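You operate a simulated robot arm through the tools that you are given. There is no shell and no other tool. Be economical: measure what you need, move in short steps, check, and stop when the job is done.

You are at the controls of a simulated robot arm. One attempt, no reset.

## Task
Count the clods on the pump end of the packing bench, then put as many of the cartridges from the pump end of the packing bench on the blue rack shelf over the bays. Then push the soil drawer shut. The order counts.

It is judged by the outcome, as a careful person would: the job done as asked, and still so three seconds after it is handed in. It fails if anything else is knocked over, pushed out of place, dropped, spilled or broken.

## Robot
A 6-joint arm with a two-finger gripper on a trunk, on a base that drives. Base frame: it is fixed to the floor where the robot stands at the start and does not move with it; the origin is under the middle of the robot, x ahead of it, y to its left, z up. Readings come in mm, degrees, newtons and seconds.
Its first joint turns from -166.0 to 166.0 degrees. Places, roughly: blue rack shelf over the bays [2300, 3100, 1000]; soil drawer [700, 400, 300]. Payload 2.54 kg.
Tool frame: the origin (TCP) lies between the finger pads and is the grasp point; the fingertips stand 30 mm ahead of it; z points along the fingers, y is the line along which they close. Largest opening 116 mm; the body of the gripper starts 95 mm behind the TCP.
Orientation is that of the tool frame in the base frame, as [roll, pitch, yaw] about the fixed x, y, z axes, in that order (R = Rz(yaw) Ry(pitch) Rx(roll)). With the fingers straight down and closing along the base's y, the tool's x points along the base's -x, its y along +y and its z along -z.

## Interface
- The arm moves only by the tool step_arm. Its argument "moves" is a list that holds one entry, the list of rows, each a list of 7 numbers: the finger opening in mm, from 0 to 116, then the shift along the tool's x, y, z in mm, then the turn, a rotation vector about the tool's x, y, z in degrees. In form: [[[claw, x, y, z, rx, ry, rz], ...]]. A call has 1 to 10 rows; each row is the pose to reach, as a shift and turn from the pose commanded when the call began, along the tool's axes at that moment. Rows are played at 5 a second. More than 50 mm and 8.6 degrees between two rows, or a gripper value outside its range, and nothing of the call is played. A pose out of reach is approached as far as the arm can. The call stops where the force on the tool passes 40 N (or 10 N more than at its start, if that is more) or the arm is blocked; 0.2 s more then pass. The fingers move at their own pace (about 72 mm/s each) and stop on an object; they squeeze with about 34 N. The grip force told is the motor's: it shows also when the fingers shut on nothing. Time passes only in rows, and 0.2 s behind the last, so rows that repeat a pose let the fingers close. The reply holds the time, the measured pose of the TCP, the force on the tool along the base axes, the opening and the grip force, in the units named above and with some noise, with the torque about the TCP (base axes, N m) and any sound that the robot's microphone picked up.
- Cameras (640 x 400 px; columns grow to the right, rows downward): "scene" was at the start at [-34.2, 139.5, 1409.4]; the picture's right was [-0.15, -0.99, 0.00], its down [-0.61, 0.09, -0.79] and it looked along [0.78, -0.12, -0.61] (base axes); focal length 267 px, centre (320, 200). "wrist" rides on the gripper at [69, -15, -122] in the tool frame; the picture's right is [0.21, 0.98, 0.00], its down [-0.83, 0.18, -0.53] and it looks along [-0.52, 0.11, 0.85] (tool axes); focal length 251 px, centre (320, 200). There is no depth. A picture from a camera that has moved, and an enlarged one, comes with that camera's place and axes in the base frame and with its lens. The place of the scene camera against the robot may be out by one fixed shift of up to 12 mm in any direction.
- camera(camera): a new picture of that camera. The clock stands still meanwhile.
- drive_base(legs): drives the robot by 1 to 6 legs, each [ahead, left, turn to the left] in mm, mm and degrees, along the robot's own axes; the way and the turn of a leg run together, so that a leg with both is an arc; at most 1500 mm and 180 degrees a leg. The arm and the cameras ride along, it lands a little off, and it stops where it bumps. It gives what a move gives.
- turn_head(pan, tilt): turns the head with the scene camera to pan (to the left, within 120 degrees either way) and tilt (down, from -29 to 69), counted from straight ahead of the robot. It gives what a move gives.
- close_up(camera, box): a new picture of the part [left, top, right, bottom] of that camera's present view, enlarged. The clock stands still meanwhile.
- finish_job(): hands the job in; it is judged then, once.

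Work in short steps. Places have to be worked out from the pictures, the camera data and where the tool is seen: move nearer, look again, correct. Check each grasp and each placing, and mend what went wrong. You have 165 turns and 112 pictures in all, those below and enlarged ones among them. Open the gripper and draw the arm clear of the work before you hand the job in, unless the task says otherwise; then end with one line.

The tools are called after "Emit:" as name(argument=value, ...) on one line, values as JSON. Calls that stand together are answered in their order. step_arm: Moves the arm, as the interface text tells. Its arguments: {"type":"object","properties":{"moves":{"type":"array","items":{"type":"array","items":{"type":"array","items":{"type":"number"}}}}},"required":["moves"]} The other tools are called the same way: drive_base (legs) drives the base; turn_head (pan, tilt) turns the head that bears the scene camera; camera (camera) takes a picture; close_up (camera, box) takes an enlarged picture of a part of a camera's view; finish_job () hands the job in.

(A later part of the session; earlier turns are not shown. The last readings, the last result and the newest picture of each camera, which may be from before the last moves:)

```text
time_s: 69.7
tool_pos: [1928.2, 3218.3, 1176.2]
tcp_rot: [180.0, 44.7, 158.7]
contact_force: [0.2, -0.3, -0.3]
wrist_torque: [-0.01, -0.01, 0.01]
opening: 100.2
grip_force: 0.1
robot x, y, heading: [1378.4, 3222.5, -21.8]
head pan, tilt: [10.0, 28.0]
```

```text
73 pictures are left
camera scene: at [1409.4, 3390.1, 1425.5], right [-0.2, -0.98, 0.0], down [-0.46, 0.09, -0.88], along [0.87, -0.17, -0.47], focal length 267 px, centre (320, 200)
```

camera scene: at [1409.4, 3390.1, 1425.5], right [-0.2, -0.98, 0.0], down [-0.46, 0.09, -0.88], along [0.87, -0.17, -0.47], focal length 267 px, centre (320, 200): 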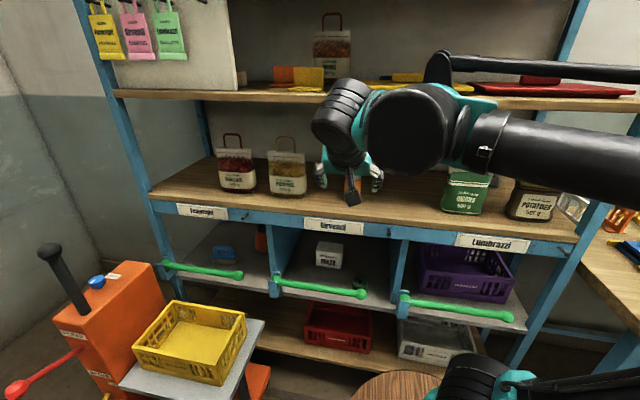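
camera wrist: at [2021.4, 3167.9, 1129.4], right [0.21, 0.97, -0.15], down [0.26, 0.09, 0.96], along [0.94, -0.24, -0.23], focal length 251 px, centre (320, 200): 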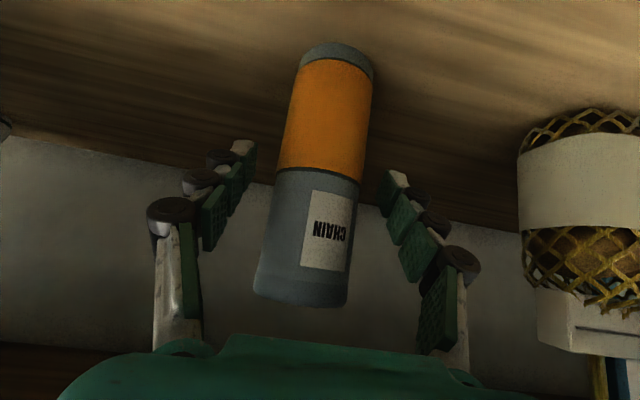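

CHAIN stands on the shelf. I'll tuck the arm and drive back the way I came: back off, turn left 92°, then reverse along the bench.

Emit:
step_arm(moves=[[[100, 0, -45, -10, 0, 0, 0], [100, 0, -90, -20, 0, 0, 0], [100, 0, -135, -28, 0, 0, 0], [100, 0, -190, -28, 0, 0, 0]]])

Emit:
drive_base(legs=[[-250, -150, 0], [0, 0, 91.8]])

Emit:
close_up(camera="scene", box=[0, 0, 640, 400])

```text
refused: row 4 steps farther than a row can; nothing moved
```

```text
time_s: 75.7
tool_pos: [1067.8, 3719.5, 1174.9]
tcp_rot: [180.0, 44.8, -108.8]
contact_force: [-0.1, -0.3, 0.3]
wrist_torque: [0.0, 0.01, -0.02]
opening: 100.0
grip_force: 0.0
robot x, y, heading: [1088.7, 3168.2, 71.4]
head pan, tilt: [10.0, 28.0]
```

```text
1.00 times, centred on (320, 200) of scene (not enlarged: the box is as wide or as high as the picture)
camera zoom: at [923.4, 3197.7, 1424.6], right [0.99, -0.15, 0.0], down [-0.07, -0.46, -0.88], along [0.13, 0.87, -0.47], focal length 267 px, centre (320, 200)
```

zoom: 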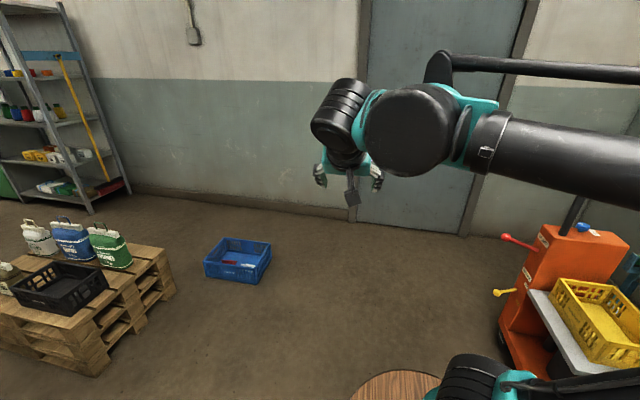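

The arm call was refused because one row was too large, but the drive went fine with nothing touched. I'll tuck the arm now, trim the heading by 1°, and reverse.

Emit:
step_arm(moves=[[[100, 0, -45, -10, 0, 0, 0], [100, 0, -90, -20, 0, 0, 0], [100, 0, -135, -28, 0, 0, 0], [100, 0, -180, -28, 0, 0, 0]]])

Emit:
drive_base(legs=[[0, 0, -1], [-1200, 0, 0], [-1000, 0, 0]])

Emit:
turn_head(pan=-60, tilt=45)

Emit:
camera(camera="scene")

```text
time_s: 76.7
tool_pos: [1231.7, 3642.0, 1193.9]
tcp_rot: [179.9, 44.8, -108.7]
contact_force: [-0.4, -0.1, 0.9]
wrist_torque: [0.01, -0.01, 0.03]
opening: 99.9
grip_force: 0.0
robot x, y, heading: [1092.3, 3167.7, 71.3]
head pan, tilt: [10.0, 28.0]
```

```text
time_s: 87.9
tool_pos: [497.1, 1549.1, 1193.9]
tcp_rot: [-180.0, 44.8, -108.2]
contact_force: [0.2, -0.4, 0.4]
wrist_torque: [-0.01, 0.0, 0.0]
opening: 100.1
grip_force: 0.1
robot x, y, heading: [361.1, 1077.1, 72.0]
head pan, tilt: [10.0, 28.0]
```

```text
time_s: 89.3
tool_pos: [497.1, 1547.5, 1193.9]
tcp_rot: [-179.9, 44.9, -108.2]
contact_force: [-0.3, 0.9, -0.6]
wrist_torque: [0.0, 0.01, 0.0]
opening: 100.0
grip_force: 0.1
robot x, y, heading: [361.8, 1077.2, 71.7]
head pan, tilt: [-60.0, 45.0]
```

```text
71 pictures are left
camera scene: at [260.6, 1027.7, 1398.9], right [0.21, -0.98, 0.0], down [-0.69, -0.15, -0.71], along [0.69, 0.15, -0.71], focal length 267 px, centre (320, 200)
```

scene: 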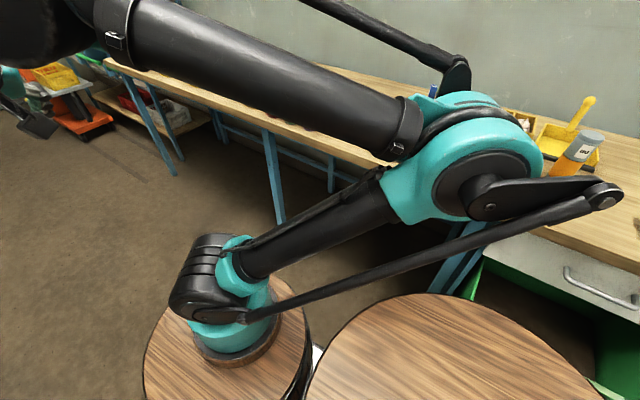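

The position matches the outbound track, with the right side well clear of the drawer. I'll trim the heading by -2.2° and reverse the last 1150 mm.

Emit:
drive_base(legs=[[0, 0, -2.2], [-1150, 0, 0]])

Emit:
turn_head(pan=-20, tilt=50)

Emit:
camera(camera="scene")

```text
time_s: 95.6
tool_pos: [116.3, 463.0, 1194.2]
tcp_rot: [-179.9, 44.8, -109.8]
contact_force: [0.9, 1.0, -0.4]
wrist_torque: [-0.02, 0.01, -0.03]
opening: 100.0
grip_force: 0.0
robot x, y, heading: [-33.0, -4.5, 70.1]
head pan, tilt: [-60.0, 45.0]
```

```text
time_s: 96.7
tool_pos: [115.5, 463.9, 1194.1]
tcp_rot: [-180.0, 44.7, -109.7]
contact_force: [0.3, -0.1, 0.0]
wrist_torque: [0.01, 0.01, -0.01]
opening: 100.0
grip_force: 0.0
robot x, y, heading: [-31.2, -3.0, 70.5]
head pan, tilt: [-20.0, 50.0]
```

```text
70 pictures are left
camera scene: at [-166.0, -5.2, 1391.9], right [0.77, -0.64, 0.0], down [-0.49, -0.59, -0.64], along [0.41, 0.49, -0.77], focal length 267 px, centre (320, 200)
```

scene: 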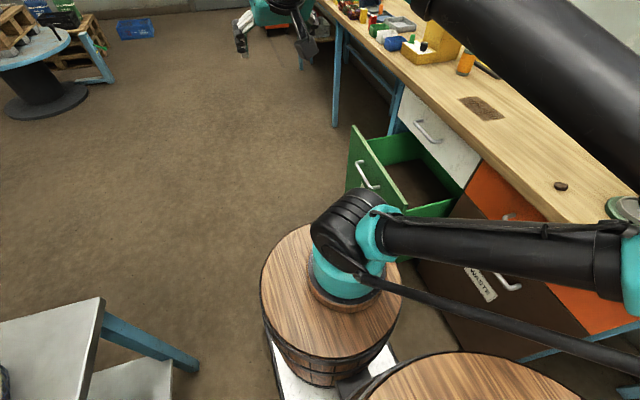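

I'm back at the turning spot. I'll turn right to heading 0 and look at the FOOD cartridge with the wrist camera.

Emit:
drive_base(legs=[[0, 0, -70.3], [30, 0, 0]])

Emit:
camera(camera="wrist")

```text
time_s: 100.5
tool_pos: [487.9, 22.4, 1195.1]
tcp_rot: [-179.9, 44.8, -179.1]
contact_force: [0.2, 0.1, -0.4]
wrist_torque: [0.03, 0.02, -0.01]
opening: 100.2
grip_force: 0.0
robot x, y, heading: [-0.2, -1.3, 1.4]
head pan, tilt: [-20.0, 50.0]
```

```text
69 pictures are left
camera wrist: at [353.0, 4.7, 1233.4], right [-0.17, 0.97, -0.15], down [0.21, 0.19, 0.96], along [0.96, 0.13, -0.23], focal length 251 px, centre (320, 200)
```

wrist: 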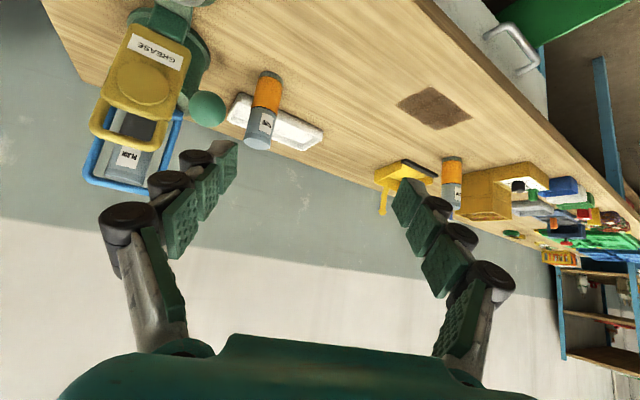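

FOOD stands at about (803,-72). A straight approach would bring the wrist camera close to the pump's handle ball at (653,-114). I'll yaw the tool about 30° so it comes in from the left instead.

Emit:
step_arm(moves=[[[100, -20, 0, 20, 5.3, 0, 5.3], [100, -40, 0, 40, 10.6, 0, 10.6], [100, -60, 0, 60, 15.9, 0, 15.9], [100, -78, 0, 78, 21.2, 0, 21.2]]])

Emit:
camera(camera="wrist")

```text
time_s: 101.5
tool_pos: [599.3, 21.8, 1193.4]
tcp_rot: [-179.7, 44.9, 151.0]
contact_force: [-0.3, -0.3, -0.1]
wrist_torque: [0.02, -0.03, 0.05]
opening: 100.1
grip_force: 0.2
robot x, y, heading: [-4.7, -6.9, 0.9]
head pan, tilt: [-20.0, 50.0]
```

```text
68 pictures are left
camera wrist: at [473.3, 76.0, 1232.5], right [0.34, 0.93, -0.15], down [0.27, 0.06, 0.96], along [0.9, -0.37, -0.23], focal length 251 px, centre (320, 200)
```

wrist: 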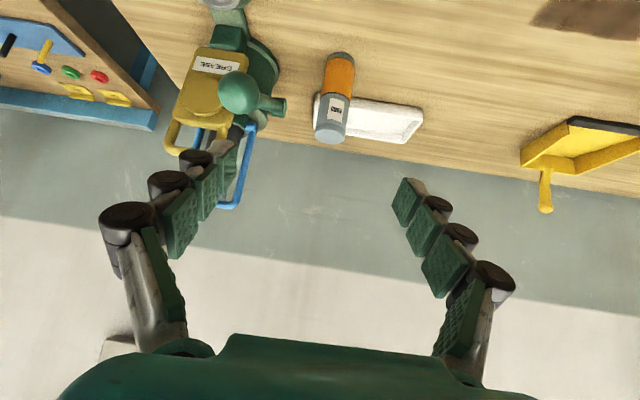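

The refined FOOD position is about (803,-65). I'll move to a point 120 mm short along the approach line and check.

Emit:
step_arm(moves=[[[100, -5, 6, 43, 0, 0, 0], [100, -10, 12, 86, 0, 0, 0], [100, -15, 18, 130, 0, 0, 0], [100, -20, 23, 173, 0, 0, 0]]])

Emit:
camera(camera="wrist")

```text
time_s: 102.5
tool_pos: [729.4, -21.7, 1085.1]
tcp_rot: [-179.8, 44.9, 151.1]
contact_force: [0.8, -0.2, -0.8]
wrist_torque: [0.03, -0.02, 0.04]
opening: 100.0
grip_force: 0.0
robot x, y, heading: [-6.2, -3.8, 1.1]
head pan, tilt: [-20.0, 50.0]
```

```text
67 pictures are left
camera wrist: at [603.0, 29.7, 1124.4], right [0.34, 0.93, -0.15], down [0.27, 0.06, 0.96], along [0.9, -0.37, -0.23], focal length 251 px, centre (320, 200)
```

wrist: 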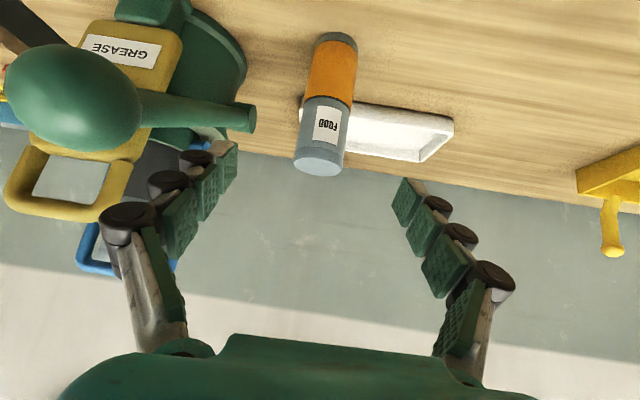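

The alignment matches that of the first grasp. I'll narrow the opening to 80 mm to keep clear of the pump handle and advance the final distance.

Emit:
step_arm(moves=[[[80, 0, 0, 0, 0, 0, 0], [80, -3, 0, 35, 0, 0, 0], [80, -6, 0, 70, 0, 0, 0], [80, -8, 0, 100, 0, 0, 0], [80, -9, 0, 129, 0, 0, 0]]])

Emit:
camera(camera="wrist")

```text
time_s: 103.7
tool_pos: [815.5, -70.4, 998.3]
tcp_rot: [-179.8, 44.7, 151.1]
contact_force: [-0.1, 0.4, -0.4]
wrist_torque: [-0.01, 0.02, 0.0]
opening: 80.3
grip_force: 0.1
robot x, y, heading: [-2.9, -5.4, 0.9]
head pan, tilt: [-20.0, 50.0]
```

```text
66 pictures are left
camera wrist: at [687.7, -18.6, 1037.8], right [0.34, 0.93, -0.15], down [0.27, 0.06, 0.96], along [0.9, -0.37, -0.23], focal length 251 px, centre (320, 200)
```

wrist: 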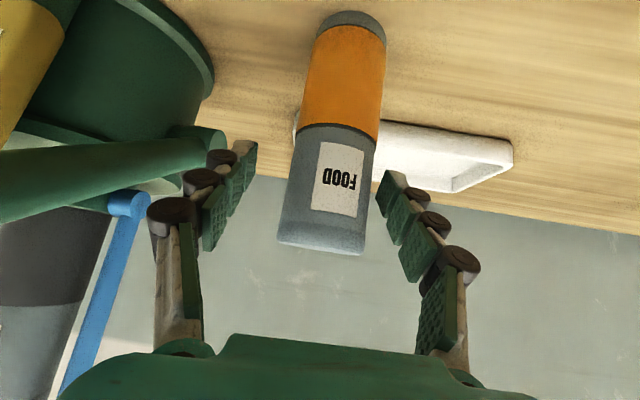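

FOOD is between the pads, slightly to the tool's +y side. I'll shift 4 mm and close.

Emit:
step_arm(moves=[[[70, 0, 4, 0, 0, 0, 0], [40, 0, 4, 0, 0, 0, 0], [20, 0, 4, 0, 0, 0, 0], [20, 0, 4, 0, 0, 0, 0]]])

Emit:
camera(camera="wrist")

```text
time_s: 104.7
tool_pos: [816.0, -66.5, 998.2]
tcp_rot: [-179.8, 44.8, 151.2]
contact_force: [2.3, 0.9, 3.5]
wrist_torque: [-0.02, -0.18, 0.08]
opening: 50.9
grip_force: 33.6
robot x, y, heading: [1.7, -6.8, 1.1]
head pan, tilt: [-20.0, 50.0]
```

```text
65 pictures are left
camera wrist: at [690.0, -14.5, 1038.2], right [0.34, 0.93, -0.15], down [0.27, 0.06, 0.96], along [0.9, -0.37, -0.23], focal length 251 px, centre (320, 200)
```

wrist: 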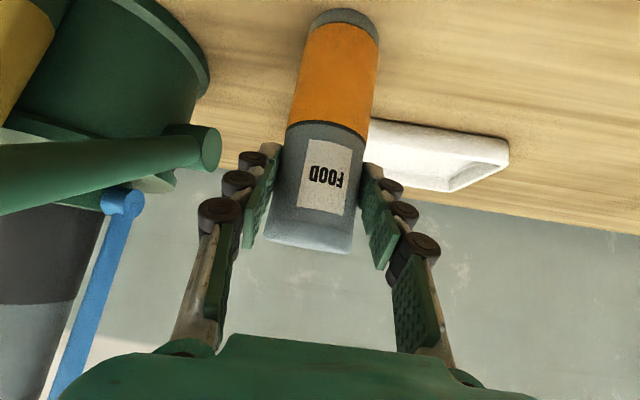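

FOOD is gripped. I'll lift it straight up and then retract along the approach direction.

Emit:
step_arm(moves=[[[20, -12, 0, -12, 0, 0, 0], [20, -45, 0, -45, 0, 0, 0], [20, -79, 0, -79, 0, 0, 0], [20, -113, 0, -113, 0, 0, 0], [20, -140, 0, -140, 0, 0, 0], [20, -107, 0, -173, 0, 0, 0], [20, -74, 0, -206, 0, 0, 0], [20, -41, 0, -239, 0, 0, 0], [20, -8, 0, -272, 0, 0, 0]]])

Emit:
camera(camera="wrist")

```text
time_s: 106.7
tool_pos: [654.2, 28.9, 1198.5]
tcp_rot: [-179.9, 44.7, 151.1]
contact_force: [0.0, 0.0, -2.6]
wrist_torque: [0.04, 0.05, -0.04]
opening: 51.1
grip_force: 33.8
robot x, y, heading: [-1.1, -1.6, 1.1]
head pan, tilt: [-20.0, 50.0]
```

```text
64 pictures are left
camera wrist: at [528.4, 79.4, 1237.6], right [0.34, 0.93, -0.15], down [0.27, 0.06, 0.96], along [0.9, -0.37, -0.23], focal length 251 px, centre (320, 200)
```

wrist: 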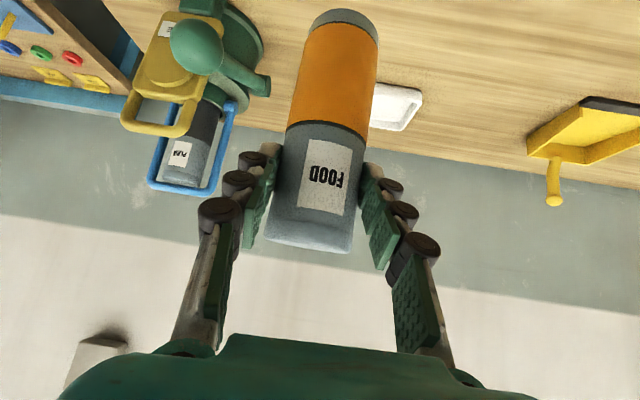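

FOOD is clear of everything. I'll undo the 30° yaw while pulling the arm into the carry pose.

Emit:
step_arm(moves=[[[20, 23, -25, -23, -5.3, 0, -5.3], [20, 46, -50, -46, -10.6, 0, -10.6], [20, 69, -75, -69, -15.9, 0, -15.9], [20, 92, -98, -92, -21.2, 0, -21.2]]])

Emit:
drive_base(legs=[[-40, 0, 0], [0, 0, 68]])

Emit:
turn_head(pan=-20, tilt=45)

Emit:
camera(camera="scene")

```text
time_s: 107.7
tool_pos: [491.0, 5.6, 1197.9]
tcp_rot: [-180.0, 44.8, -179.0]
contact_force: [0.0, 0.0, -3.2]
wrist_torque: [0.0, 0.12, 0.03]
opening: 51.1
grip_force: 33.9
robot x, y, heading: [-2.4, -5.5, 1.0]
head pan, tilt: [-20.0, 50.0]
```

```text
time_s: 111.6
tool_pos: [130.4, 456.1, 1197.1]
tcp_rot: [-180.0, 44.8, -110.6]
contact_force: [0.9, -0.7, -3.5]
wrist_torque: [-0.1, 0.03, -0.01]
opening: 51.1
grip_force: 34.1
robot x, y, heading: [-41.9, -2.3, 69.3]
head pan, tilt: [-20.0, 50.0]
```

```text
time_s: 112.2
tool_pos: [131.5, 457.0, 1197.7]
tcp_rot: [179.9, 44.8, -110.6]
contact_force: [-0.2, 0.5, -2.6]
wrist_torque: [-0.04, 0.0, 0.01]
opening: 51.3
grip_force: 33.6
robot x, y, heading: [-40.0, -4.5, 69.4]
head pan, tilt: [-20.0, 45.0]
```

```text
63 pictures are left
camera scene: at [-172.5, 0.0, 1398.8], right [0.76, -0.65, 0.0], down [-0.46, -0.54, -0.71], along [0.46, 0.54, -0.71], focal length 267 px, centre (320, 200)
```

scene: 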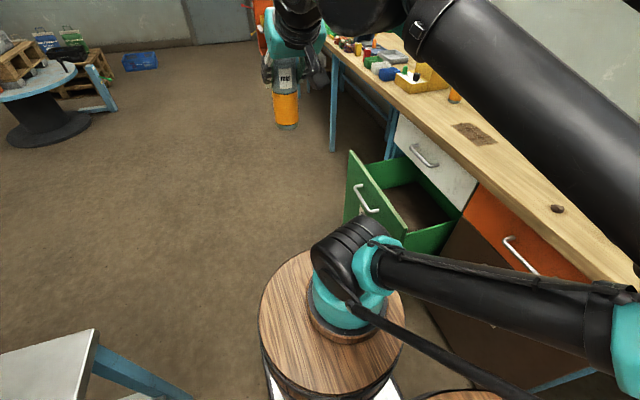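

The pose is the same as on the first trip, so I'll drive the same route to the rack.

Emit:
drive_base(legs=[[1450, 0, 0], [1450, 0, 0], [450, 0, 0]])

```text
time_s: 128.4
tool_pos: [1266.4, 3583.0, 1197.1]
tcp_rot: [180.0, 44.8, -109.8]
contact_force: [-0.2, -1.0, -3.4]
wrist_torque: [-0.05, -0.01, 0.0]
opening: 51.2
grip_force: 34.0
robot x, y, heading: [1097.9, 3119.6, 70.2]
head pan, tilt: [-20.0, 45.0]
```

I'm within 60 mm of the earlier spot. I'll turn to face the rack and move to the same placing station.

Emit:
drive_base(legs=[[0, 0, -91.6], [224, 190, 0]])

Emit:
turn_head(pan=10, tilt=28)

Emit:
camera(camera="scene")

Emit:
camera(camera="wrist")

```text
time_s: 134.3
tool_pos: [1833.8, 3046.4, 1199.5]
tcp_rot: [-179.9, 44.8, 159.5]
contact_force: [-0.5, 0.1, -2.1]
wrist_torque: [0.01, 0.06, -0.01]
opening: 50.9
grip_force: 33.6
robot x, y, heading: [1372.3, 3221.1, -20.5]
head pan, tilt: [-20.0, 45.0]
```

```text
time_s: 135.3
tool_pos: [1837.3, 3045.0, 1198.2]
tcp_rot: [-179.9, 44.6, 159.4]
contact_force: [-1.1, 0.3, -2.9]
wrist_torque: [-0.01, 0.05, 0.0]
opening: 50.8
grip_force: 33.7
robot x, y, heading: [1370.8, 3216.2, -20.6]
head pan, tilt: [10.0, 28.0]
```

```text
62 pictures are left
camera scene: at [1400.3, 3387.9, 1425.5], right [-0.18, -0.98, 0.0], down [-0.46, 0.08, -0.88], along [0.87, -0.16, -0.47], focal length 267 px, centre (320, 200)
```

scene: 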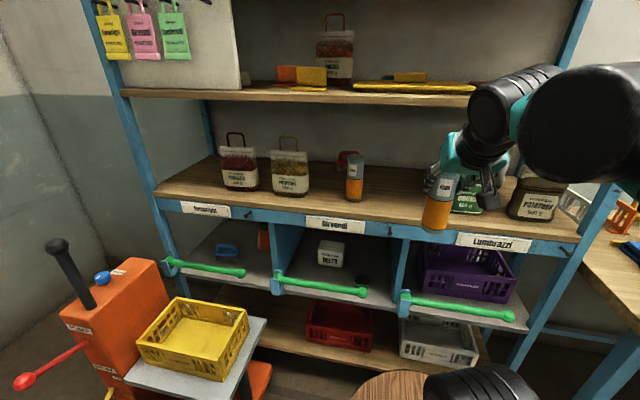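

```text
61 pictures are left
camera wrist: at [1704.6, 3078.6, 1237.3], right [0.2, 0.97, -0.15], down [0.26, 0.1, 0.96], along [0.94, -0.23, -0.23], focal length 251 px, centre (320, 200)
```

wrist: 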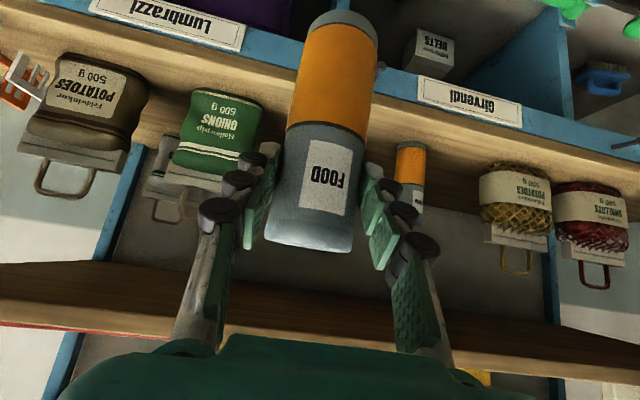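

CHAIN still stands on the shelf. FOOD will go to its right at about 65 mm left, midway between CHAIN at 195 and the onion bag at -90. I'll move it there, high first and then forward.

Emit:
step_arm(moves=[[[20, 15, 31, 15, 0, 0, 0], [20, 32, 62, 32, 0, 0, 0], [20, 0, 62, 64, 0, 0, 0], [20, -32, 62, 96, 0, 0, 0], [20, -64, 62, 128, 0, 0, 0], [20, -90, 62, 154, 0, 0, 0]]])

Emit:
camera(camera="wrist")

Emit:
camera(camera="scene")

```text
time_s: 136.7
tool_pos: [2019.9, 3042.2, 1152.6]
tcp_rot: [-179.9, 44.8, 159.6]
contact_force: [-0.7, 0.3, -3.3]
wrist_torque: [0.02, 0.02, 0.03]
opening: 50.6
grip_force: 34.1
robot x, y, heading: [1375.9, 3219.6, -20.5]
head pan, tilt: [10.0, 28.0]
```

```text
60 pictures are left
camera wrist: at [1888.0, 3075.1, 1191.4], right [0.2, 0.97, -0.15], down [0.26, 0.1, 0.96], along [0.94, -0.23, -0.23], focal length 251 px, centre (320, 200)
```

wrist: 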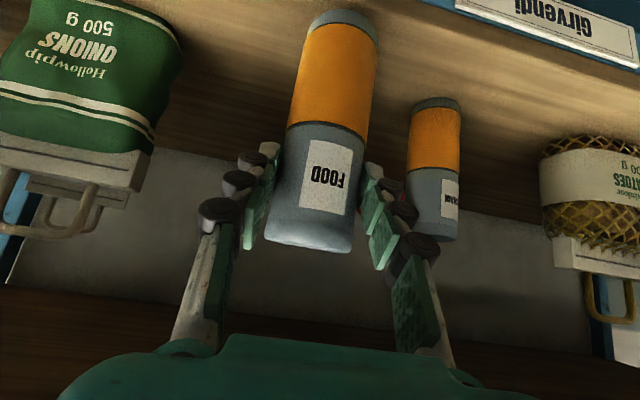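

```text
59 pictures are left
camera scene: at [1399.9, 3387.9, 1425.5], right [-0.18, -0.98, 0.0], down [-0.46, 0.08, -0.88], along [0.87, -0.16, -0.47], focal length 267 px, centre (320, 200)
```

scene: 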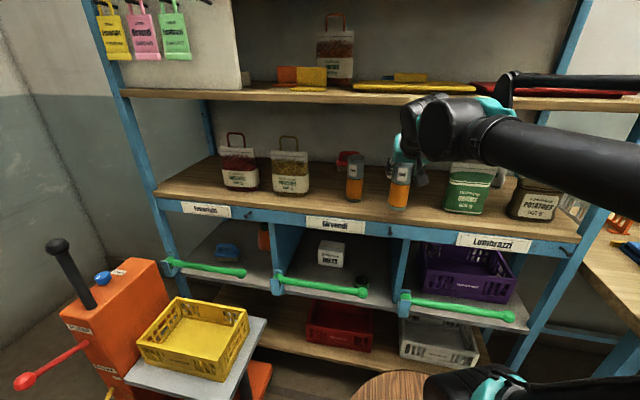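

There's room on both sides. I'll go 85 mm further in and down to about z=1128.

Emit:
step_arm(moves=[[[20, -30, 0, 30, 0, 0, 0], [20, -60, 0, 60, 0, 0, 0], [20, -52, 0, 68, 0, 0, 0], [20, -43, 0, 77, 0, 0, 0]]])

Emit:
step_arm(moves=[[[20, 2, 0, 2, 0, 0, 0], [20, 4, 0, 4, 0, 0, 0]]])

Emit:
camera(camera="wrist")

```text
time_s: 137.7
tool_pos: [2101.9, 3012.5, 1127.7]
tcp_rot: [-179.9, 44.7, 159.6]
contact_force: [0.0, 0.2, -3.3]
wrist_torque: [0.02, 0.08, -0.03]
opening: 51.0
grip_force: 34.2
robot x, y, heading: [1373.5, 3218.1, -20.3]
head pan, tilt: [10.0, 28.0]
```

```text
time_s: 138.3
tool_pos: [2100.2, 3014.5, 1120.3]
tcp_rot: [-179.9, 44.6, 159.5]
contact_force: [0.2, 0.3, -4.1]
wrist_torque: [0.01, 0.05, 0.0]
opening: 50.7
grip_force: 33.9
robot x, y, heading: [1372.4, 3217.3, -20.5]
head pan, tilt: [10.0, 28.0]
```

```text
58 pictures are left
camera wrist: at [1967.8, 3046.3, 1160.6], right [0.2, 0.97, -0.15], down [0.26, 0.1, 0.96], along [0.94, -0.23, -0.23], focal length 251 px, centre (320, 200)
```

wrist: 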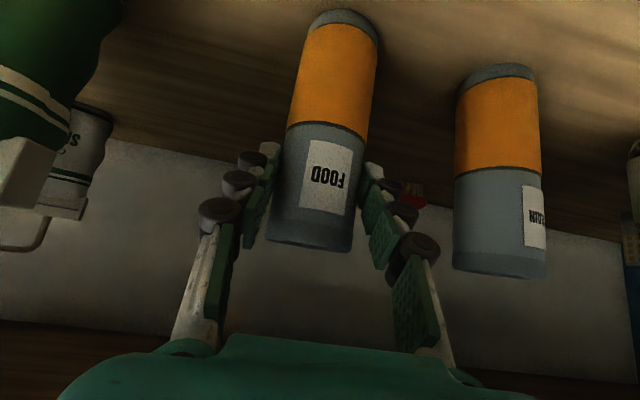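

Still no contact at z=1120. I'll lower in small steps and watch the force.

Emit:
step_arm(moves=[[[20, 1.5, 0, 1.5, 0, 0, 0], [20, 3, 0, 3, 0, 0, 0], [20, 4.2, 0, 4.2, 0, 0, 0]]])

```text
time_s: 139.1
tool_pos: [2099.5, 3013.9, 1117.0]
tcp_rot: [-179.9, 44.9, 159.5]
contact_force: [3.6, 1.8, 23.0]
wrist_torque: [-0.31, -0.48, 0.24]
opening: 51.0
grip_force: 33.9
robot x, y, heading: [1378.8, 3216.6, -20.2]
head pan, tilt: [10.0, 28.0]
```

It touched at about z=1117. I'll ease up about 2 mm to shed the load and open.

Emit:
step_arm(moves=[[[20, -0.8, 0, -0.8, 0, 0, 0], [20, -1.3, 0, -1.3, 0, 0, 0], [20, -1.3, 0, -1.3, 0, 0, 0]]])

Emit:
close_up(camera="scene", box=[320, 120, 480, 240])

```text
time_s: 139.9
tool_pos: [2099.8, 3013.8, 1117.8]
tcp_rot: [-179.9, 44.7, 159.4]
contact_force: [2.2, 0.7, 1.8]
wrist_torque: [-0.05, -0.25, 0.09]
opening: 50.4
grip_force: 33.8
robot x, y, heading: [1373.2, 3220.4, -20.3]
head pan, tilt: [10.0, 28.0]
```

```text
3.33 times, centred on (400, 180) of scene
camera zoom: at [1400.2, 3388.0, 1425.5], right [-0.18, -0.98, 0.0], down [-0.46, 0.08, -0.88], along [0.87, -0.16, -0.47], focal length 890 px, centre (53, 267)
```

zoom: 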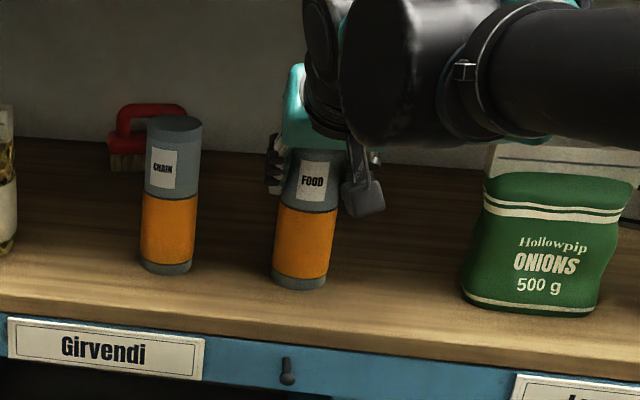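

The load is nearly zero and it stands upright on the shelf. I'll open the fingers.

Emit:
step_arm(moves=[[[53, 0, 0, 0, 0, 0, 0], [60, 0, 0, 0, 0, 0, 0], [70, 0, 0, 0, 0, 0, 0], [80, 0, 0, 0, 0, 0, 0], [80, 0, 0, 0, 0, 0, 0]]])

Emit:
camera(camera="wrist")

```text
time_s: 141.1
tool_pos: [2101.1, 3013.9, 1118.1]
tcp_rot: [-179.9, 44.7, 159.6]
contact_force: [-0.7, -0.8, -0.5]
wrist_torque: [0.0, 0.03, -0.01]
opening: 79.7
grip_force: 0.1
robot x, y, heading: [1372.5, 3218.1, -20.2]
head pan, tilt: [10.0, 28.0]
```

```text
56 pictures are left
camera wrist: at [1967.0, 3046.8, 1156.8], right [0.2, 0.97, -0.15], down [0.26, 0.1, 0.96], along [0.94, -0.23, -0.23], focal length 251 px, centre (320, 200)
```

wrist: 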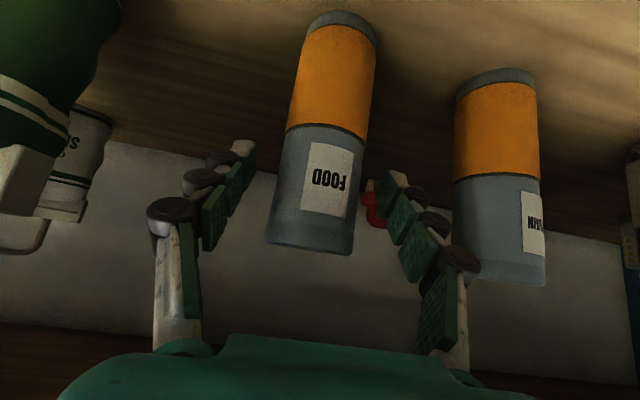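

Both cartridges stand on the shelf. I'll withdraw horizontally, keeping the opening at 80 mm until I'm clear of CHAIN, and check.

Emit:
step_arm(moves=[[[80, 20, 0, -20, 0, 0, 0], [80, 52, 0, -52, 0, 0, 0], [80, 84, 0, -84, 0, 0, 0], [80, 116, 0, -116, 0, 0, 0], [80, 148, 0, -148, 0, 0, 0], [80, 170, 0, -170, 0, 0, 0], [80, 150, -20, -200, 0, 0, 0], [80, 130, -50, -220, 0, 0, 0]]])

Emit:
camera(camera="scene")

```text
time_s: 142.9
tool_pos: [1850.2, 3052.9, 1184.2]
tcp_rot: [-179.9, 44.6, 159.7]
contact_force: [-1.0, 0.7, -0.4]
wrist_torque: [0.0, -0.01, 0.02]
opening: 79.9
grip_force: 0.1
robot x, y, heading: [1371.3, 3216.3, -20.6]
head pan, tilt: [10.0, 28.0]
```

```text
55 pictures are left
camera scene: at [1400.2, 3387.8, 1425.6], right [-0.18, -0.98, 0.0], down [-0.46, 0.08, -0.88], along [0.87, -0.16, -0.47], focal length 267 px, centre (320, 200)
```

scene: 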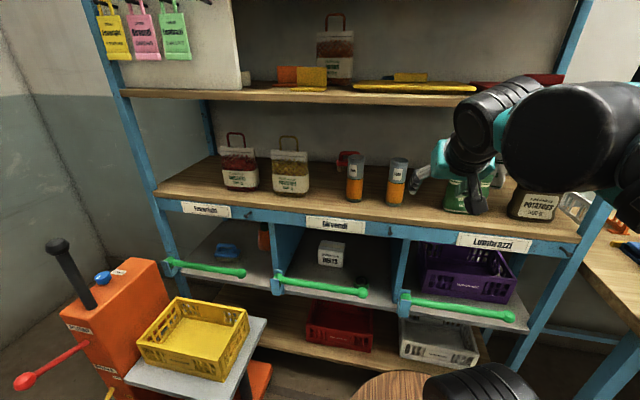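

CHAIN and FOOD both stand on the shelf, which matches the count of two clods. Now for the drawer: I'll back off, turn parallel to the bench, and reverse to about 450 mm past the drawer.

Emit:
drive_base(legs=[[-250, -150, 0], [0, 0, 90], [-1100, 0, 0], [-1100, 0, 0]])

Emit:
turn_head(pan=100, tilt=40)

Emit:
camera(camera="scene")

```text
time_s: 159.3
tool_pos: [488.6, 1549.5, 1183.1]
tcp_rot: [-179.9, 44.6, -110.9]
contact_force: [-0.7, 0.3, 0.1]
wrist_torque: [0.0, 0.01, 0.0]
opening: 80.3
grip_force: 0.0
robot x, y, heading: [316.6, 1072.8, 69.0]
head pan, tilt: [10.0, 28.0]
```

```text
time_s: 160.9
tool_pos: [488.2, 1550.1, 1183.6]
tcp_rot: [-179.9, 44.7, -110.9]
contact_force: [0.1, -0.3, 0.6]
wrist_torque: [-0.03, -0.01, 0.01]
opening: 80.2
grip_force: 0.1
robot x, y, heading: [318.2, 1072.0, 69.2]
head pan, tilt: [100.0, 40.0]
```

```text
54 pictures are left
camera scene: at [51.6, 1033.8, 1406.1], right [0.19, 0.98, 0.0], down [0.63, -0.12, -0.77], along [-0.75, 0.15, -0.64], focal length 267 px, centre (320, 200)
```

scene: 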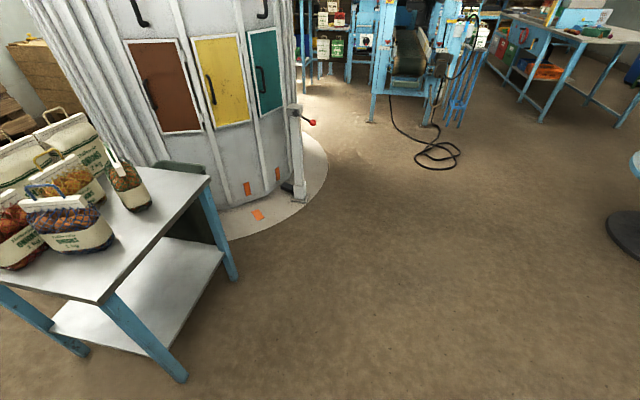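

The left side is open floor. I'll strafe left 350, turn to face the bench, then strafe right 400 to stand in front of the drawer.

Emit:
drive_base(legs=[[0, 350, 0], [0, 0, -90.5], [0, -400, 0]])

Emit:
turn_head(pan=0, tilt=45)

Emit:
camera(camera="scene")

Emit:
camera(camera="wrist")

```text
time_s: 169.2
tool_pos: [300.7, 641.3, 1181.7]
tcp_rot: [-179.9, 44.7, 156.1]
contact_force: [0.9, 0.2, -0.4]
wrist_torque: [-0.01, 0.01, -0.03]
opening: 79.8
grip_force: 0.1
robot x, y, heading: [-162.5, 833.3, -23.9]
head pan, tilt: [100.0, 40.0]
```

```text
time_s: 170.9
tool_pos: [301.3, 640.9, 1182.6]
tcp_rot: [-179.8, 44.7, 156.0]
contact_force: [-0.9, 0.5, -0.6]
wrist_torque: [0.0, 0.0, 0.01]
opening: 79.8
grip_force: 0.0
robot x, y, heading: [-167.0, 835.7, -24.0]
head pan, tilt: [0.0, 45.0]
```

```text
53 pictures are left
camera scene: at [-140.7, 991.7, 1398.9], right [-0.41, -0.91, 0.0], down [-0.65, 0.29, -0.71], along [0.65, -0.29, -0.71], focal length 267 px, centre (320, 200)
```

scene: 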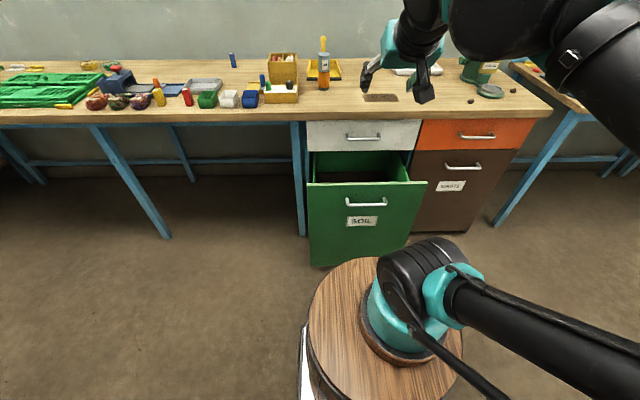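

```text
52 pictures are left
camera wrist: at [170.0, 682.0, 1221.9], right [0.26, 0.95, -0.15], down [0.27, 0.08, 0.96], along [0.93, -0.29, -0.23], focal length 251 px, centre (320, 200)
```

wrist: 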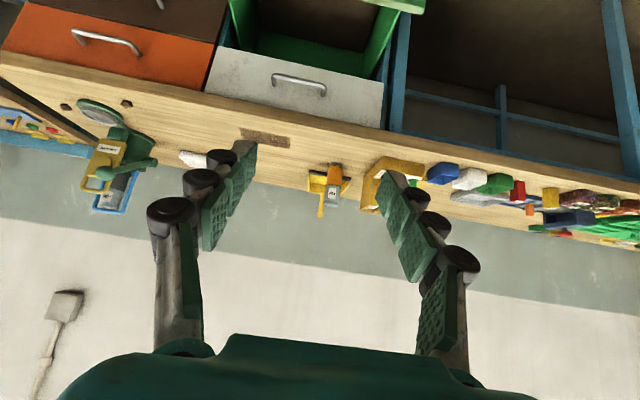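

The view is clear: the drawer front spans z≈240–700, has its handle at z≈615, and is about 756 mm ahead of me. I'll straighten the heading by 2.6° and creep 50 mm ahead, then close the fingers and lower the arm in front of the drawer.

Emit:
drive_base(legs=[[0, 0, 2.6], [50, -30, 0]])

Emit:
step_arm(moves=[[[60, 10, 0, 40, 0, 0, 0], [40, 30, 0, 70, 0, 0, 0], [20, 60, 0, 100, 0, 0, 0], [0, 92, 0, 132, 0, 0, 0], [0, 124, 0, 164, 0, 0, 0], [0, 156, 0, 196, 0, 0, 0], [0, 188, 0, 228, 0, 0, 0]]])

Emit:
camera(camera="scene")

Emit:
camera(camera="wrist")

```text
time_s: 172.3
tool_pos: [343.5, 616.2, 1182.5]
tcp_rot: [-180.0, 44.7, 158.7]
contact_force: [0.0, -0.2, -0.6]
wrist_torque: [-0.01, -0.02, 0.04]
opening: 79.9
grip_force: 0.0
robot x, y, heading: [-128.1, 791.4, -21.3]
head pan, tilt: [0.0, 45.0]
```

```text
time_s: 173.9
tool_pos: [369.7, 606.3, 887.4]
tcp_rot: [-180.0, 44.7, 158.6]
contact_force: [-0.3, 0.5, -0.2]
wrist_torque: [-0.03, -0.05, -0.02]
opening: 0.1
grip_force: 28.8
robot x, y, heading: [-130.1, 791.7, -21.2]
head pan, tilt: [0.0, 45.0]
```

```text
51 pictures are left
camera scene: at [-111.8, 946.8, 1398.9], right [-0.36, -0.93, 0.0], down [-0.66, 0.26, -0.71], along [0.66, -0.26, -0.71], focal length 267 px, centre (320, 200)
```

scene: 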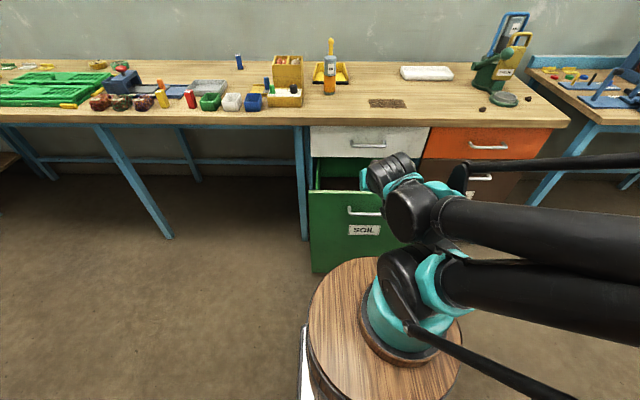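

```text
50 pictures are left
camera wrist: at [238.0, 641.8, 926.8], right [0.21, 0.96, -0.15], down [0.26, 0.09, 0.96], along [0.94, -0.25, -0.23], focal length 251 px, centre (320, 200)
```

wrist: 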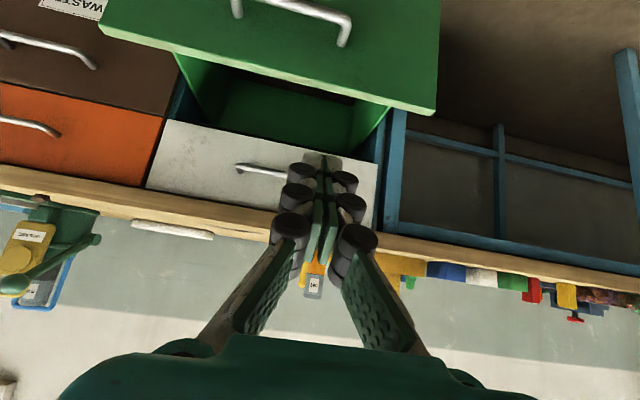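

The tool is level and in front of the drawer. The drawer's centre is about 47 mm right of the axis and its face about 695 mm ahead. I'll lower another 200 mm and check that the wrist clears the barrel and the handle.

Emit:
step_arm(moves=[[[0, 18, -12, 34, 0, 0, 0], [0, 44, -24, 68, 0, 0, 0], [0, 66, -36, 102, 0, 0, 0], [0, 88, -48, 136, 0, 0, 0], [0, 110, -56, 169, 0, 0, 0]]])

Emit:
camera(camera="scene")

Emit:
camera(camera="wrist")

```text
time_s: 175.1
tool_pos: [396.5, 549.4, 828.7]
tcp_rot: [-179.9, 44.6, 158.6]
contact_force: [-0.2, -0.2, 0.0]
wrist_torque: [0.01, 0.0, -0.03]
opening: 0.0
grip_force: 28.3
out of reach, approached as far as the arm can: row 2, 3, 4, 5
robot x, y, heading: [-127.8, 790.6, -21.4]
head pan, tilt: [0.0, 45.0]
```

```text
49 pictures are left
camera scene: at [-111.8, 946.8, 1398.8], right [-0.36, -0.93, 0.0], down [-0.66, 0.26, -0.71], along [0.66, -0.26, -0.71], focal length 267 px, centre (320, 200)
```

scene: 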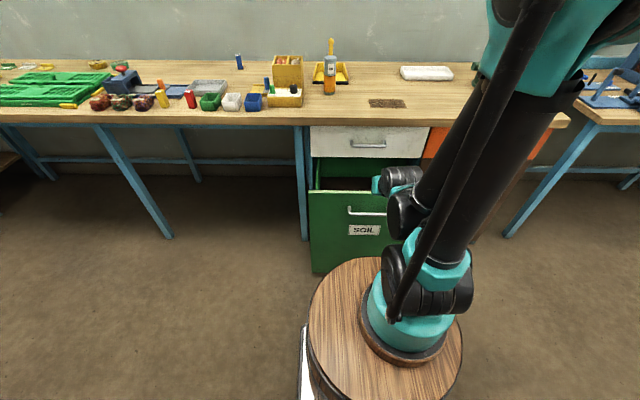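

```text
48 pictures are left
camera wrist: at [264.4, 584.4, 868.2], right [0.21, 0.97, -0.15], down [0.26, 0.09, 0.96], along [0.94, -0.25, -0.24], focal length 251 px, centre (320, 200)
```

wrist: 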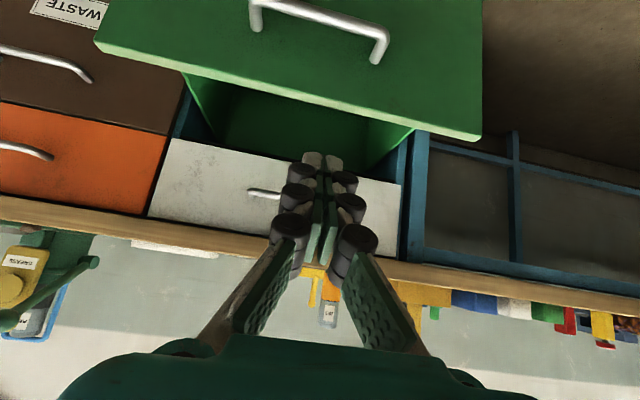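

The arm is folded too tightly at this distance. I'll back the base 150 mm so the arm can work more extended, then move the tool forward.

Emit:
drive_base(legs=[[-150, 0, 0]])

Emit:
step_arm(moves=[[[0, -20, 0, 20, 0, 0, 0], [0, -40, 0, 40, 0, 0, 0], [0, -60, 0, 60, 0, 0, 0], [0, -81, 0, 81, 0, 0, 0], [0, -81, 0, 81, 0, 0, 0]]])

Emit:
camera(camera="scene")

```text
time_s: 176.4
tool_pos: [257.1, 602.4, 828.6]
tcp_rot: [-179.8, 44.6, 158.6]
contact_force: [-0.4, 0.6, -0.5]
wrist_torque: [0.0, -0.02, 0.0]
opening: 0.0
grip_force: 28.2
robot x, y, heading: [-269.0, 847.6, -21.7]
head pan, tilt: [0.0, 45.0]
```

```text
time_s: 177.7
tool_pos: [364.7, 562.1, 829.9]
tcp_rot: [-179.9, 44.6, 158.4]
contact_force: [-0.6, -0.8, 1.1]
wrist_torque: [0.01, -0.02, -0.01]
opening: 0.0
grip_force: 28.6
robot x, y, heading: [-268.5, 844.1, -21.5]
head pan, tilt: [0.0, 45.0]
```

```text
47 pictures are left
camera scene: at [-249.9, 1001.0, 1398.9], right [-0.37, -0.93, 0.0], down [-0.66, 0.26, -0.71], along [0.66, -0.26, -0.71], focal length 267 px, centre (320, 200)
```

scene: 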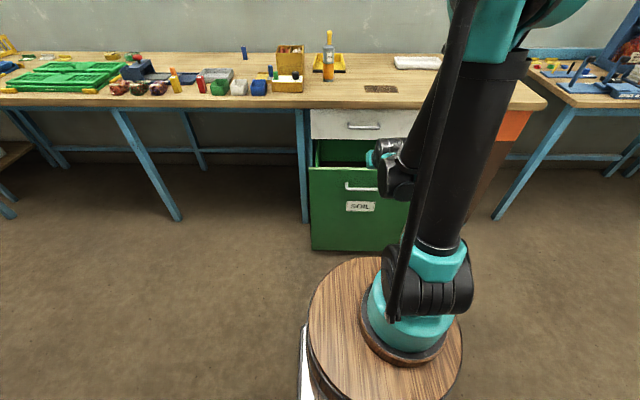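

The tool is now at z=830, about 150 mm short of the drawer. I'll lower 170 mm.

Emit:
step_arm(moves=[[[0, 25, -5, 35, 0, 0, 0], [0, 50, -10, 70, 0, 0, 0], [0, 75, -15, 105, 0, 0, 0], [0, 100, -18, 140, 0, 0, 0]]])

Emit:
step_arm(moves=[[[0, 30, 0, 30, 0, 0, 0], [0, 60, 0, 60, 0, 0, 0], [0, 90, 0, 90, 0, 0, 0], [0, 118, 0, 118, 0, 0, 0]]])

Emit:
camera(camera="scene")

Emit:
camera(camera="wrist")

```text
time_s: 178.7
tool_pos: [432.2, 513.8, 777.8]
tcp_rot: [-179.9, 44.5, 158.6]
contact_force: [-0.6, 0.5, 0.5]
wrist_torque: [-0.02, -0.02, -0.01]
opening: 0.0
grip_force: 28.8
out of reach, approached as far as the arm can: row 1, 2, 3, 4
robot x, y, heading: [-268.9, 842.7, -21.3]
head pan, tilt: [0.0, 45.0]
```

```text
time_s: 179.7
tool_pos: [514.1, 483.9, 720.0]
tcp_rot: [180.0, 44.4, 158.5]
contact_force: [-2.0, 0.8, 1.7]
wrist_torque: [-0.03, -0.03, 0.0]
opening: 0.2
grip_force: 28.3
out of reach, approached as far as the arm can: row 1, 2, 3, 4
robot x, y, heading: [-271.6, 844.0, -21.3]
head pan, tilt: [0.0, 45.0]
```

```text
46 pictures are left
camera scene: at [-250.7, 1001.4, 1398.8], right [-0.37, -0.93, 0.0], down [-0.66, 0.26, -0.71], along [0.66, -0.26, -0.71], focal length 267 px, centre (320, 200)
```

scene: 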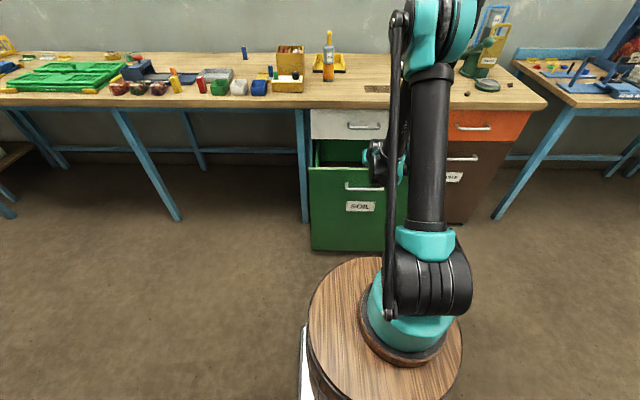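

```text
45 pictures are left
camera wrist: at [381.4, 518.9, 759.7], right [0.22, 0.96, -0.15], down [0.27, 0.09, 0.96], along [0.94, -0.25, -0.24], focal length 251 px, centre (320, 200)
```

wrist: 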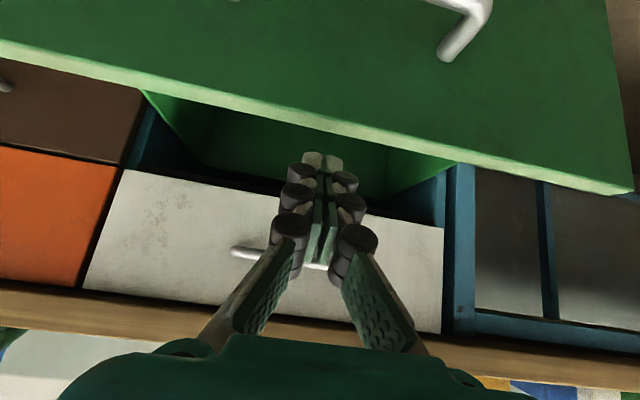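

The low limit pushed the tip outward, so it now hovers over the drawer's front panel. I'll lift straight up first, then retreat and use a 30° tilt, which gets lower.

Emit:
step_arm(moves=[[[0, -20, 0, -20, 0, 0, 0], [0, -42, 0, -42, 0, 0, 0], [0, -64, 0, -64, 0, 0, 0], [0, -84, 0, -84, 0, 0, 0]]])

Emit:
camera(camera="wrist")

```text
time_s: 180.7
tool_pos: [517.0, 478.2, 835.9]
tcp_rot: [-179.9, 44.6, 158.7]
contact_force: [-0.2, -0.6, 0.5]
wrist_torque: [0.02, 0.03, -0.01]
opening: 0.0
grip_force: 28.6
robot x, y, heading: [-270.9, 844.5, -21.4]
head pan, tilt: [0.0, 45.0]
```

```text
44 pictures are left
camera wrist: at [385.0, 513.3, 875.4], right [0.22, 0.96, -0.15], down [0.26, 0.09, 0.96], along [0.94, -0.25, -0.24], focal length 251 px, centre (320, 200)
```

wrist: 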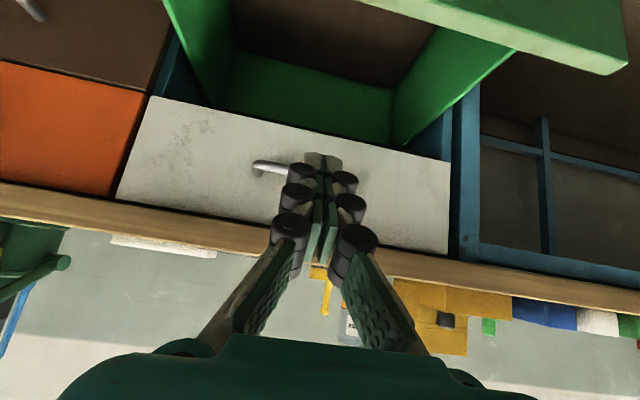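

I'm clear above the drawer. I'll retreat 100 mm horizontally while reducing the tilt to 30°, and back the base another 40 mm.

Emit:
step_arm(moves=[[[0, 25, 0, -25, 0, 5, 0], [0, 50, 0, -50, 0, 10, 0], [0, 74, 0, -74, 0, 15, 0]]])

Emit:
drive_base(legs=[[-40, 0, 0]])

Emit:
camera(camera="wrist")

```text
time_s: 181.4
tool_pos: [422.0, 517.3, 837.7]
tcp_rot: [180.0, 29.6, 158.5]
contact_force: [0.1, -0.1, 0.4]
wrist_torque: [0.04, 0.0, 0.02]
opening: 0.0
grip_force: 28.5
robot x, y, heading: [-268.7, 844.0, -21.4]
head pan, tilt: [0.0, 45.0]
```

```text
time_s: 182.3
tool_pos: [383.4, 532.5, 836.0]
tcp_rot: [-180.0, 29.7, 158.5]
contact_force: [0.1, -0.2, 0.2]
wrist_torque: [0.01, -0.01, -0.01]
opening: 0.1
grip_force: 28.3
robot x, y, heading: [-305.6, 857.2, -21.6]
head pan, tilt: [0.0, 45.0]
```

```text
43 pictures are left
camera wrist: at [265.1, 562.7, 909.8], right [0.18, 0.98, -0.11], down [0.49, 0.0, 0.87], along [0.85, -0.21, -0.48], focal length 251 px, centre (320, 200)
```

wrist: 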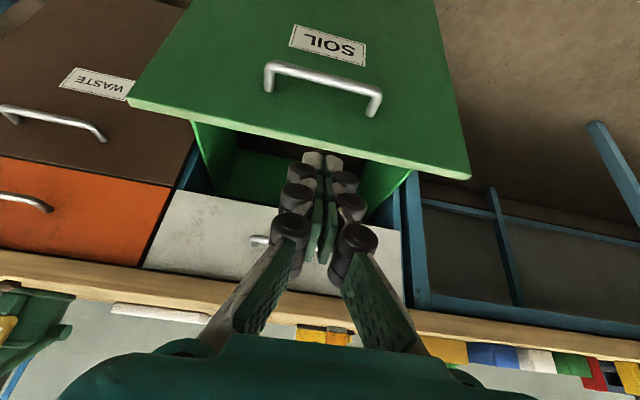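

The drawer's front face is at n≈281 with its top edge at z≈700, the handle is at z≈630, and the tool is centred on it. I'll lower to TCP z≈690, so the tips meet the panel at about z≈669, between the handle and the top edge.

Emit:
step_arm(moves=[[[0, 8, 0, 37, 0, 0, 0], [0, 17, 0, 74, 0, 0, 0], [0, 26, 0, 111, 0, 0, 0], [0, 35, 0, 148, 0, 0, 0]]])

Emit:
camera(camera="wrist")

```text
time_s: 183.3
tool_pos: [425.0, 516.7, 691.6]
tcp_rot: [179.9, 29.7, 158.5]
contact_force: [0.4, 0.0, -0.4]
wrist_torque: [-0.04, -0.02, -0.04]
opening: 0.2
grip_force: 29.1
robot x, y, heading: [-302.6, 862.3, -21.4]
head pan, tilt: [0.0, 45.0]
```

```text
42 pictures are left
camera wrist: at [305.6, 546.9, 764.2], right [0.18, 0.98, -0.11], down [0.49, 0.0, 0.87], along [0.85, -0.21, -0.48], focal length 251 px, centre (320, 200)
```

wrist: 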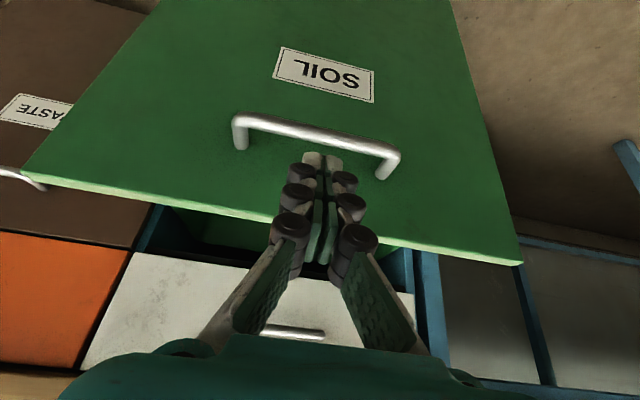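

The tips are just in front of the panel, above the handle. I'll push forward horizontally.

Emit:
step_arm(moves=[[[0, -22, 0, 12.5, 0, 0, 0], [0, -39, 0, 22.5, 0, 0, 0], [0, -52, 0, 30, 0, 0, 0], [0, -65, 0, 37.5, 0, 0, 0], [0, -78, 0, 45, 0, 0, 0], [0, -91, 0, 52.5, 0, 0, 0]]])

Emit:
camera(camera="wrist")

```text
time_s: 184.7
tool_pos: [521.1, 478.1, 689.7]
tcp_rot: [180.0, 29.7, 158.5]
contact_force: [1.1, 0.4, 0.5]
wrist_torque: [0.01, 0.0, -0.01]
opening: 0.0
grip_force: 28.1
robot x, y, heading: [-305.8, 858.4, -21.6]
head pan, tilt: [0.0, 45.0]
```

```text
41 pictures are left
camera wrist: at [402.2, 507.9, 763.1], right [0.18, 0.98, -0.11], down [0.49, 0.0, 0.87], along [0.85, -0.21, -0.48], focal length 251 px, centre (320, 200)
```

wrist: 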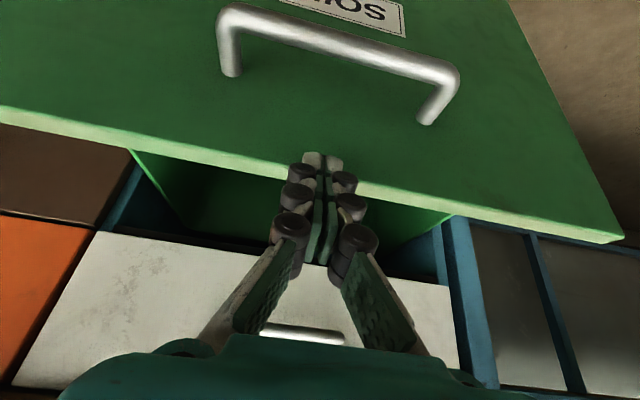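

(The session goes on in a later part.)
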